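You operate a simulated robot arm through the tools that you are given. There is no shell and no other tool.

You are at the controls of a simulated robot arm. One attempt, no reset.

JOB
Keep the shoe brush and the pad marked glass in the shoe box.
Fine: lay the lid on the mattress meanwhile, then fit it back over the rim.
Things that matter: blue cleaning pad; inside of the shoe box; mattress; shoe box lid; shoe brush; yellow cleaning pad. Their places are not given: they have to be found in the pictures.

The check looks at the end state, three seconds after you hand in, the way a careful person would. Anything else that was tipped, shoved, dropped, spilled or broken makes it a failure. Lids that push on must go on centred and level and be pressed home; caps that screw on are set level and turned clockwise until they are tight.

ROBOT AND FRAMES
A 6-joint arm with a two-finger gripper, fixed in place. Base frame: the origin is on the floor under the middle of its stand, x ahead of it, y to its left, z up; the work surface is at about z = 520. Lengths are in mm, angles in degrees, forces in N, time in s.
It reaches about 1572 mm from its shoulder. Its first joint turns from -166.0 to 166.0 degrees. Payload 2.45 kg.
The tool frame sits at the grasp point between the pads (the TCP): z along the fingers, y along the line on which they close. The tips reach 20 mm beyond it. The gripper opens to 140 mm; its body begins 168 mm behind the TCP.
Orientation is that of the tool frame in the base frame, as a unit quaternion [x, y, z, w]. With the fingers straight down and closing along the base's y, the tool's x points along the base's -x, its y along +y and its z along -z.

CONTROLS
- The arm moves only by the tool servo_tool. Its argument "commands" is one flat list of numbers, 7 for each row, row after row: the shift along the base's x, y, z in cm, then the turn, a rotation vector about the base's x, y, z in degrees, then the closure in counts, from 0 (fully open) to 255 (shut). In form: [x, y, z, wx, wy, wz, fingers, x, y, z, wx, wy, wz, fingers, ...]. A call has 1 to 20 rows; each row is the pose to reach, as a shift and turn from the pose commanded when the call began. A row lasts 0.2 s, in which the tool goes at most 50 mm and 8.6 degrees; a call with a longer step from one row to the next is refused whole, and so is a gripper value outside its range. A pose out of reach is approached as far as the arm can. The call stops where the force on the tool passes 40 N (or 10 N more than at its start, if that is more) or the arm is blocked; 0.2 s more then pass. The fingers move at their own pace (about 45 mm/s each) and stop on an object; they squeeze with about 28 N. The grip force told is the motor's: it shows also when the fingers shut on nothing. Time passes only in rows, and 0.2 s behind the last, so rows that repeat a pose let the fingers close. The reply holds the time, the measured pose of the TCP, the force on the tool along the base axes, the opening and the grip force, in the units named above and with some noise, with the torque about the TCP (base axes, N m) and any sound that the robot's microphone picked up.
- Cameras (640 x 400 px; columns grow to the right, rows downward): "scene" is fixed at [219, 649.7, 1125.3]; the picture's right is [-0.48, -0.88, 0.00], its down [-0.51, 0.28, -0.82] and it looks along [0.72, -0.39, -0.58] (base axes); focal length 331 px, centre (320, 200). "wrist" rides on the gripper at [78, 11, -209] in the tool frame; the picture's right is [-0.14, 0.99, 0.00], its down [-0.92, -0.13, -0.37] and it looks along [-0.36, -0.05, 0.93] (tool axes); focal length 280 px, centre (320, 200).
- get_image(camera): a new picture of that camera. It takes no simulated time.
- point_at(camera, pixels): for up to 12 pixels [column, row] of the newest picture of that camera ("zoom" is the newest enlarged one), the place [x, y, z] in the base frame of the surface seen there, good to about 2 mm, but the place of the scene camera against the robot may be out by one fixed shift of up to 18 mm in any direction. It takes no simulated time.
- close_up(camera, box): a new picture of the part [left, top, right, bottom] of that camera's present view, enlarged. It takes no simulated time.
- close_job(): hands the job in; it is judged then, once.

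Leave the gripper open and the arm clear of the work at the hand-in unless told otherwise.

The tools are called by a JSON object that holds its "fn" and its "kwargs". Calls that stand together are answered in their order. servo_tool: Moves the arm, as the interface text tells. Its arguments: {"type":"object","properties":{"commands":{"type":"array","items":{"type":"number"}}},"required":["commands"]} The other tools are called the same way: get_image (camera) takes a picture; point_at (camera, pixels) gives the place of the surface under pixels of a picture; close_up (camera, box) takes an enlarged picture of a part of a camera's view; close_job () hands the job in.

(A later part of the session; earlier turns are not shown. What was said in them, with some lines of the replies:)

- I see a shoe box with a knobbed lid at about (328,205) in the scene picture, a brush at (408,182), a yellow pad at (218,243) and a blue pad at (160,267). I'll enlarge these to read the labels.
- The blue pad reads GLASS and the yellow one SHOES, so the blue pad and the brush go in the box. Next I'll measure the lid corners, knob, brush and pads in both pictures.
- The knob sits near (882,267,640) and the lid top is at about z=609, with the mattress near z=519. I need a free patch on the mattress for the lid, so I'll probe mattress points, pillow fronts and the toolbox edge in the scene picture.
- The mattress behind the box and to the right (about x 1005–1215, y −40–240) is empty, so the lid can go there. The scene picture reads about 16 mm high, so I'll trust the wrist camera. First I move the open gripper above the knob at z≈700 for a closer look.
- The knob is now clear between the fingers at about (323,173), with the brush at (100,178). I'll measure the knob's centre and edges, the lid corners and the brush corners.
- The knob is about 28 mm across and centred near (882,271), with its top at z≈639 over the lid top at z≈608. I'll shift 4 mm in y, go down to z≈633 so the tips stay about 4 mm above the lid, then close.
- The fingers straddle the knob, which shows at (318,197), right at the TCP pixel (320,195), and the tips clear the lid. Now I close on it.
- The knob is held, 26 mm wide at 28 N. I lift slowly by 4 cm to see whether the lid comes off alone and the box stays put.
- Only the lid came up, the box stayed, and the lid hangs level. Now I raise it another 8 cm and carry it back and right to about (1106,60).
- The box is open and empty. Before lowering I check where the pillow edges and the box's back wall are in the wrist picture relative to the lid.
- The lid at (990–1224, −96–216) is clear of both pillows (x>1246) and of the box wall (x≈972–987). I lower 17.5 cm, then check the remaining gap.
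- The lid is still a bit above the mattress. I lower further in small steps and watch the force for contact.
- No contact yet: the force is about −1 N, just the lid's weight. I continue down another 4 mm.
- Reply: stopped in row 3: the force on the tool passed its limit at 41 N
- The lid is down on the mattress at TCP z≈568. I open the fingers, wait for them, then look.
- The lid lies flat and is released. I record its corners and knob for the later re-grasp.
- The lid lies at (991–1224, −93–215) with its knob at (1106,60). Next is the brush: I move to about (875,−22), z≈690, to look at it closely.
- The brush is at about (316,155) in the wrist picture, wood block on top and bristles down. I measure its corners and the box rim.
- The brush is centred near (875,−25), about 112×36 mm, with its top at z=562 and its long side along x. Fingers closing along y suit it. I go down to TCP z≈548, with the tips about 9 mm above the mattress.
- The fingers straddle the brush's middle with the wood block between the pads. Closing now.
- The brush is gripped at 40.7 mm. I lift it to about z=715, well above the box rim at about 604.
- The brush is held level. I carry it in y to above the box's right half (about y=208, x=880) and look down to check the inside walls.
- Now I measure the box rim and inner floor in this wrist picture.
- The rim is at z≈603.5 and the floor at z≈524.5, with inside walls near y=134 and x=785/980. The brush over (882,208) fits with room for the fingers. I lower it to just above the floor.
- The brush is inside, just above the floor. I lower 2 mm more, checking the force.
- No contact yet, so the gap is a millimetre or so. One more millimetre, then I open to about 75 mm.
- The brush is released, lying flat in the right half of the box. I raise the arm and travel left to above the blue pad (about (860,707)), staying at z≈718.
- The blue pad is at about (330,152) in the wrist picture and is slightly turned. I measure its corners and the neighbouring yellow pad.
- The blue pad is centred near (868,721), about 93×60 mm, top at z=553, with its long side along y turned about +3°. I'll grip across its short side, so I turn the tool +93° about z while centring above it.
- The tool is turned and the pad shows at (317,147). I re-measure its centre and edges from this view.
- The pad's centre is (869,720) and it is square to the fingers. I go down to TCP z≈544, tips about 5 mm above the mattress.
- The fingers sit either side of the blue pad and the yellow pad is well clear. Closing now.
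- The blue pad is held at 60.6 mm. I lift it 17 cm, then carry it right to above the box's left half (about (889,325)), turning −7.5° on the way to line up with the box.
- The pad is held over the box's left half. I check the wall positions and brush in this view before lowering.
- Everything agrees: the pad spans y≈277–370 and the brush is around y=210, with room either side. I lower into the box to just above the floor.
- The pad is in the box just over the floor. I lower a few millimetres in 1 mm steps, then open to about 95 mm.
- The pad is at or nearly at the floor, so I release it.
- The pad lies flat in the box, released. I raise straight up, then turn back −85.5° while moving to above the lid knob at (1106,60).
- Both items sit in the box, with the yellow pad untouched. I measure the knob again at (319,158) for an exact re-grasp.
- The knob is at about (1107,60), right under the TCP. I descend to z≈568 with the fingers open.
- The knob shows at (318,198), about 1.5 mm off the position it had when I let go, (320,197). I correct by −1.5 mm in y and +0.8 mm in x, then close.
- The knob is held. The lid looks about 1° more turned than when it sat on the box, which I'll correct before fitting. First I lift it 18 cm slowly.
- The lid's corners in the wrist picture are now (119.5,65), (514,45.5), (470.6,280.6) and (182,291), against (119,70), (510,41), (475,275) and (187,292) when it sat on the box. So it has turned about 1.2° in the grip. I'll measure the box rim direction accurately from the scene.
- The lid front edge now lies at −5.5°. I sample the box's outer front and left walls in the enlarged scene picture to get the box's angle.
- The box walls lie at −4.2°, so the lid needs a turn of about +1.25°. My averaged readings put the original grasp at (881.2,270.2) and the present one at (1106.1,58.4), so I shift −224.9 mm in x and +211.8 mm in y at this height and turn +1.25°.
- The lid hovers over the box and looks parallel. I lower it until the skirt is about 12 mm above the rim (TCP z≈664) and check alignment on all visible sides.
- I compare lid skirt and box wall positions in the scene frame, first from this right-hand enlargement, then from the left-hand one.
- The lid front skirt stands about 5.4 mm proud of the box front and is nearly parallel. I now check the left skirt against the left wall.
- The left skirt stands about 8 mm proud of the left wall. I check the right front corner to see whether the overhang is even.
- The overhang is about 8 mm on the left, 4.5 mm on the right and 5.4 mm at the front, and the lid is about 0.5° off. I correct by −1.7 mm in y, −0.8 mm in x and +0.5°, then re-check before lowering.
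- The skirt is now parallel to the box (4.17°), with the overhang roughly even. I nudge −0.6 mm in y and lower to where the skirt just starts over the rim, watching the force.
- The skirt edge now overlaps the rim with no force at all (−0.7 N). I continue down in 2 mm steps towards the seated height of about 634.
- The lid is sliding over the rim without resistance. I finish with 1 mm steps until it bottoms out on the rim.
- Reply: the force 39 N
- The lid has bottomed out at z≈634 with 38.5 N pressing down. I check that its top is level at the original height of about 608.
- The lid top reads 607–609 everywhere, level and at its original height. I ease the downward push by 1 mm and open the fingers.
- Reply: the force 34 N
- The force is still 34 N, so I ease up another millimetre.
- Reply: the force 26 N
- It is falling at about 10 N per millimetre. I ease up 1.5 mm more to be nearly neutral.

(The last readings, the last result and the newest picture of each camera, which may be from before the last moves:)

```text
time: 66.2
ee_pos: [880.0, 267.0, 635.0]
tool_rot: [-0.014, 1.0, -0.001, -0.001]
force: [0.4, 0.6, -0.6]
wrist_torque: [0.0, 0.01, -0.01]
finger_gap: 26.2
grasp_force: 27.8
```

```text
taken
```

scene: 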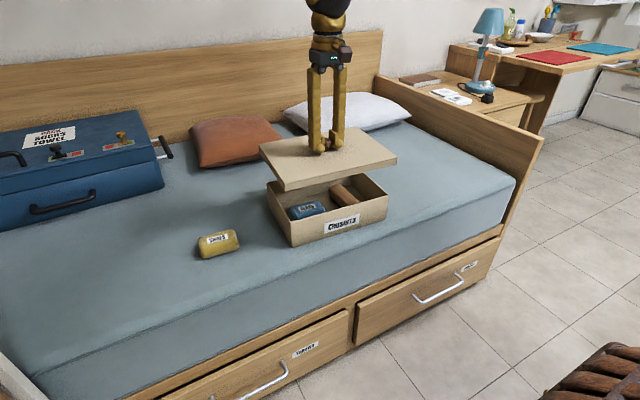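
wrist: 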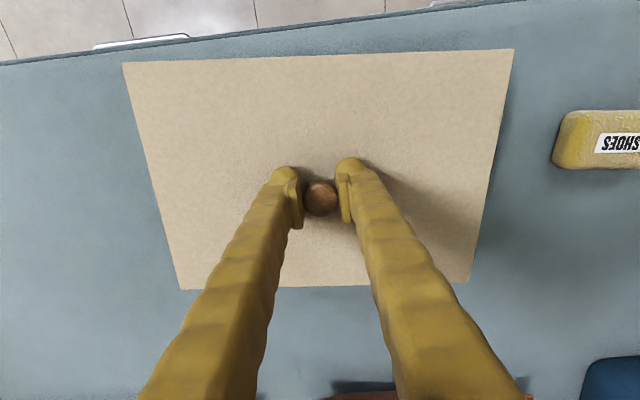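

The force is now just the lid's weight, so I lower 1 mm back to light contact and open the fingers moderately.

{"fn": "servo_tool", "kwargs": {"commands": [0, 0, -0.1, 0, 0, 0, 255, 0, 0, -0.1, 0, 0, 0, 150, 0, 0, -0.1, 0, 0, 0, 150, 0, 0, -0.1, 0, 0, 0, 120, 0, 0, -0.1, 0, 0, 0, 100]}}

{"fn": "get_image", "kwargs": {"camera": "wrist"}}

{"fn": "close_up", "kwargs": {"camera": "scene", "box": [250, 140, 410, 250]}}

```text
time: 67.5
ee_pos: [879.3, 266.9, 635.3]
tool_rot: [-0.016, 1.0, 0.0, 0.0]
force: [-0.8, -0.5, -0.2]
wrist_torque: [0.03, 0.02, -0.02]
finger_gap: 85.4
grasp_force: 0.1
```

```text
taken
```

wrist: 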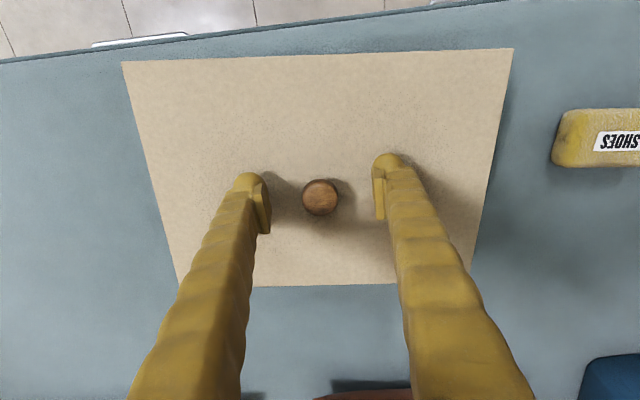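

```text
3.64 times, centred on (330, 195) of scene
```

zoom: 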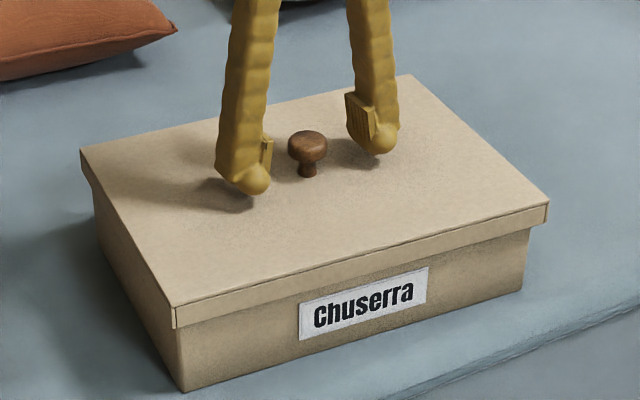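

Released, with the lid sitting on the box. I raise the arm straight up and check the lid height, level and centring.

{"fn": "servo_tool", "kwargs": {"commands": [0, 0, 1, 0, 0, 0, 80, 0, 0, 3, 0, 0, 0, 60, 0, 0, 6, 0, 0, 0, 40, 0, 0, 9, 0, 0, 0, 0, 0, 0, 11, 0, 0, 0, 0, 0, 0, 11, 0, 0, 0, 0]}}

{"fn": "get_image", "kwargs": {"camera": "wrist"}}

{"fn": "point_at", "kwargs": {"camera": "wrist", "pixels": [[323, 165], [200, 75], [460, 65], [240, 100], [420, 100], [280, 100], [360, 100], [280, 130], [300, 200], [380, 200], [350, 220], [280, 220]]}}

{"fn": "close_up", "kwargs": {"camera": "scene", "box": [250, 140, 410, 250]}}

```text
time: 68.8
ee_pos: [880.0, 267.3, 747.7]
tool_rot: [-0.016, 1.0, 0.0, 0.0]
force: [-0.3, -0.6, 0.8]
wrist_torque: [0.01, -0.01, -0.01]
finger_gap: 140.0
grasp_force: 0.0
```

```text
taken
```

wrist: 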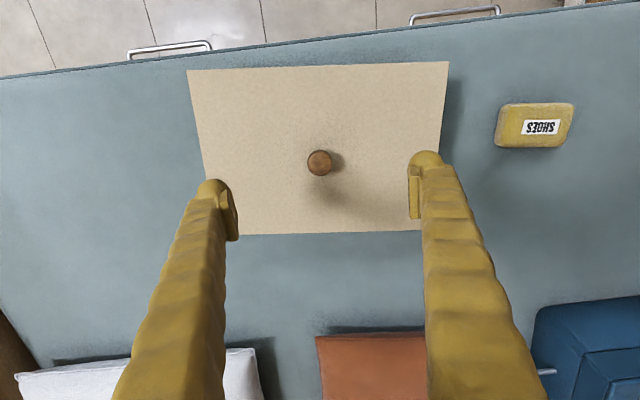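

```text
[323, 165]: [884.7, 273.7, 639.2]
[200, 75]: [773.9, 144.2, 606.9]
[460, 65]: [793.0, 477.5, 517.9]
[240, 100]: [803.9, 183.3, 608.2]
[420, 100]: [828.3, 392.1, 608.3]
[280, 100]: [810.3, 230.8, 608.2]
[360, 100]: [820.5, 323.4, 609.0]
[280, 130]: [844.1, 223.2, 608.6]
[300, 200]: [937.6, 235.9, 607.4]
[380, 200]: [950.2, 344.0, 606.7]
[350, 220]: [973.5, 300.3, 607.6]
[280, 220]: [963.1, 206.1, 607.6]
```

```text
3.64 times, centred on (330, 195) of scene
```

zoom: 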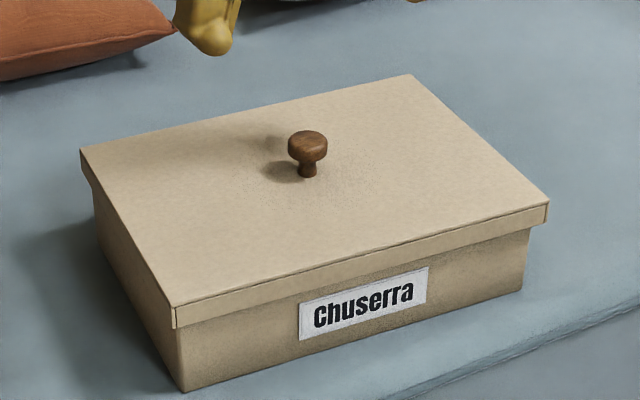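

The lid top reads about 608 all over, the same as at the start (608.5 average), and it looks square. I check its overhang on the front, left and right against the box walls once more.

{"fn": "close_up", "kwargs": {"camera": "scene", "box": [370, 180, 402, 220]}}

{"fn": "point_at", "kwargs": {"camera": "zoom", "pixels": [[385, 140], [380, 150], [370, 150], [300, 170], [200, 195], [100, 220], [20, 240], [340, 215], [335, 240], [250, 260], [100, 300], [330, 260]]}}

{"fn": "close_up", "kwargs": {"camera": "scene", "box": [255, 170, 325, 250]}}

{"fn": "point_at", "kwargs": {"camera": "zoom", "pixels": [[206, 100], [222, 130], [240, 162], [258, 192], [275, 222], [290, 245], [300, 270], [340, 285], [420, 262], [290, 330], [270, 290], [380, 330]]}}

```text
10.00 times, centred on (386, 200) of scene
```

zoom: 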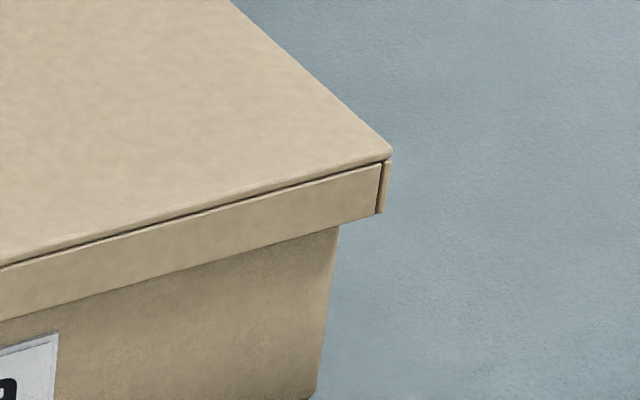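

```text
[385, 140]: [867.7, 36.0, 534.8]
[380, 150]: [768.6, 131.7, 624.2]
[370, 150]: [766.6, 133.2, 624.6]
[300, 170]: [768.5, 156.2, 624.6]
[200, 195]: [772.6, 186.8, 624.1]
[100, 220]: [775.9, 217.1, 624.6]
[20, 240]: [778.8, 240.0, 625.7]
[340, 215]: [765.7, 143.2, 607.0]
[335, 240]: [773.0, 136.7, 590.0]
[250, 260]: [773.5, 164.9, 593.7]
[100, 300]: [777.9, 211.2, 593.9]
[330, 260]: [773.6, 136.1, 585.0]
```

```text
5.00 times, centred on (290, 210) of scene
```

zoom: 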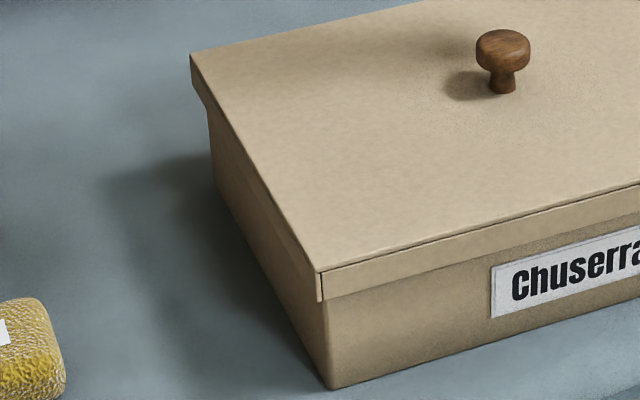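

```text
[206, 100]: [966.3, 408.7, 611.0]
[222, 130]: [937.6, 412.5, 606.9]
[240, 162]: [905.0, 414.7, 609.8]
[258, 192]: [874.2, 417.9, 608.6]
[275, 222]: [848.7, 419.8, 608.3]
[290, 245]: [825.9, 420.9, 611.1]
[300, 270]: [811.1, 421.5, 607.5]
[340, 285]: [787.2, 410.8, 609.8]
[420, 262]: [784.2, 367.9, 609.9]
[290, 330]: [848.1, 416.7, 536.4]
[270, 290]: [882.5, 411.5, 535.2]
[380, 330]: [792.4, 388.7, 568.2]
```

The lid is centred (about 5 mm proud at front, left and right), level and fully down. Now I withdraw the arm upward and back, gripper open.

{"fn": "servo_tool", "kwargs": {"commands": [0, 0, 4, 0, 0, 0, 0, -1, -1, 8, 0, 0, 0, 0, -4, -3, 11, 0, 0, 0, 0, -8, -5, 13, 0, 0, 0, 0, -12, -7, 14, 0, 0, 0, 0, -16, -9, 14, 0, 0, 0, 0, -20, -10, 14, 0, 0, 0, 0, -20, -10, 14, 0, 0, 0, 0]}}

{"fn": "get_image", "kwargs": {"camera": "scene"}}

{"fn": "get_image", "kwargs": {"camera": "wrist"}}

```text
time: 70.7
ee_pos: [678.0, 169.9, 884.7]
tool_rot: [-0.014, 1.0, 0.0, 0.0]
force: [0.5, 0.5, 0.3]
wrist_torque: [0.0, -0.02, 0.02]
finger_gap: 140.4
grasp_force: 0.1
```

```text
taken
```

scene: 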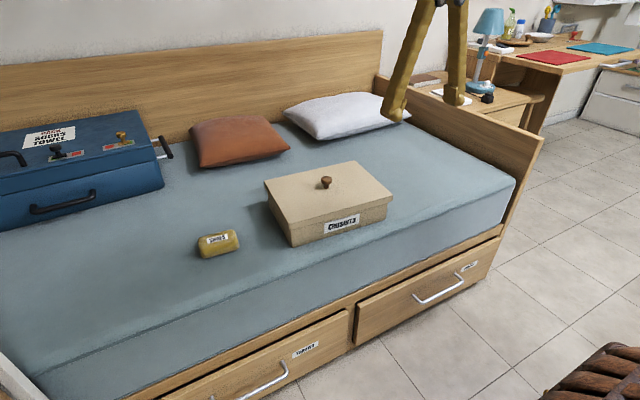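

```text
taken
```

wrist: 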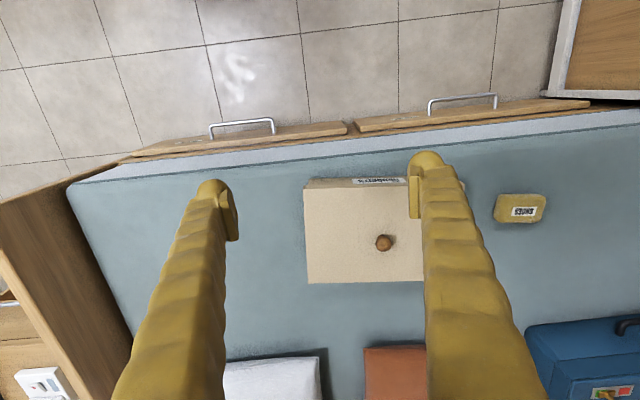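

The box is closed and level with the brush and the blue GLASS pad inside. The yellow pad, pillows and toolbox are where they were, and the arm is clear with its gripper open. I hand the job in.

{"fn": "close_job", "kwargs": {}}

```text
The job is handed in.
```

The shoe brush and the blue pad marked GLASS are in the shoe box, lying flat side by side. The lid is back over the rim.

- **Lid:** I laid it on the mattress behind the box while loading. It had turned about 1° by the time I picked it up again, so I straightened it before fitting. I pressed it down with about 38 N. Its top then read level at about 608 mm, the same as at the start, with a roughly even overhang on the three sides I could check.
- **Everything else:** the yellow pad marked SHOES, the pillows and the toolbox look undisturbed in the final pictures.
- **Arm:** it is up and clear of the work with the gripper open.

The job is handed in; I have not seen the check's result.
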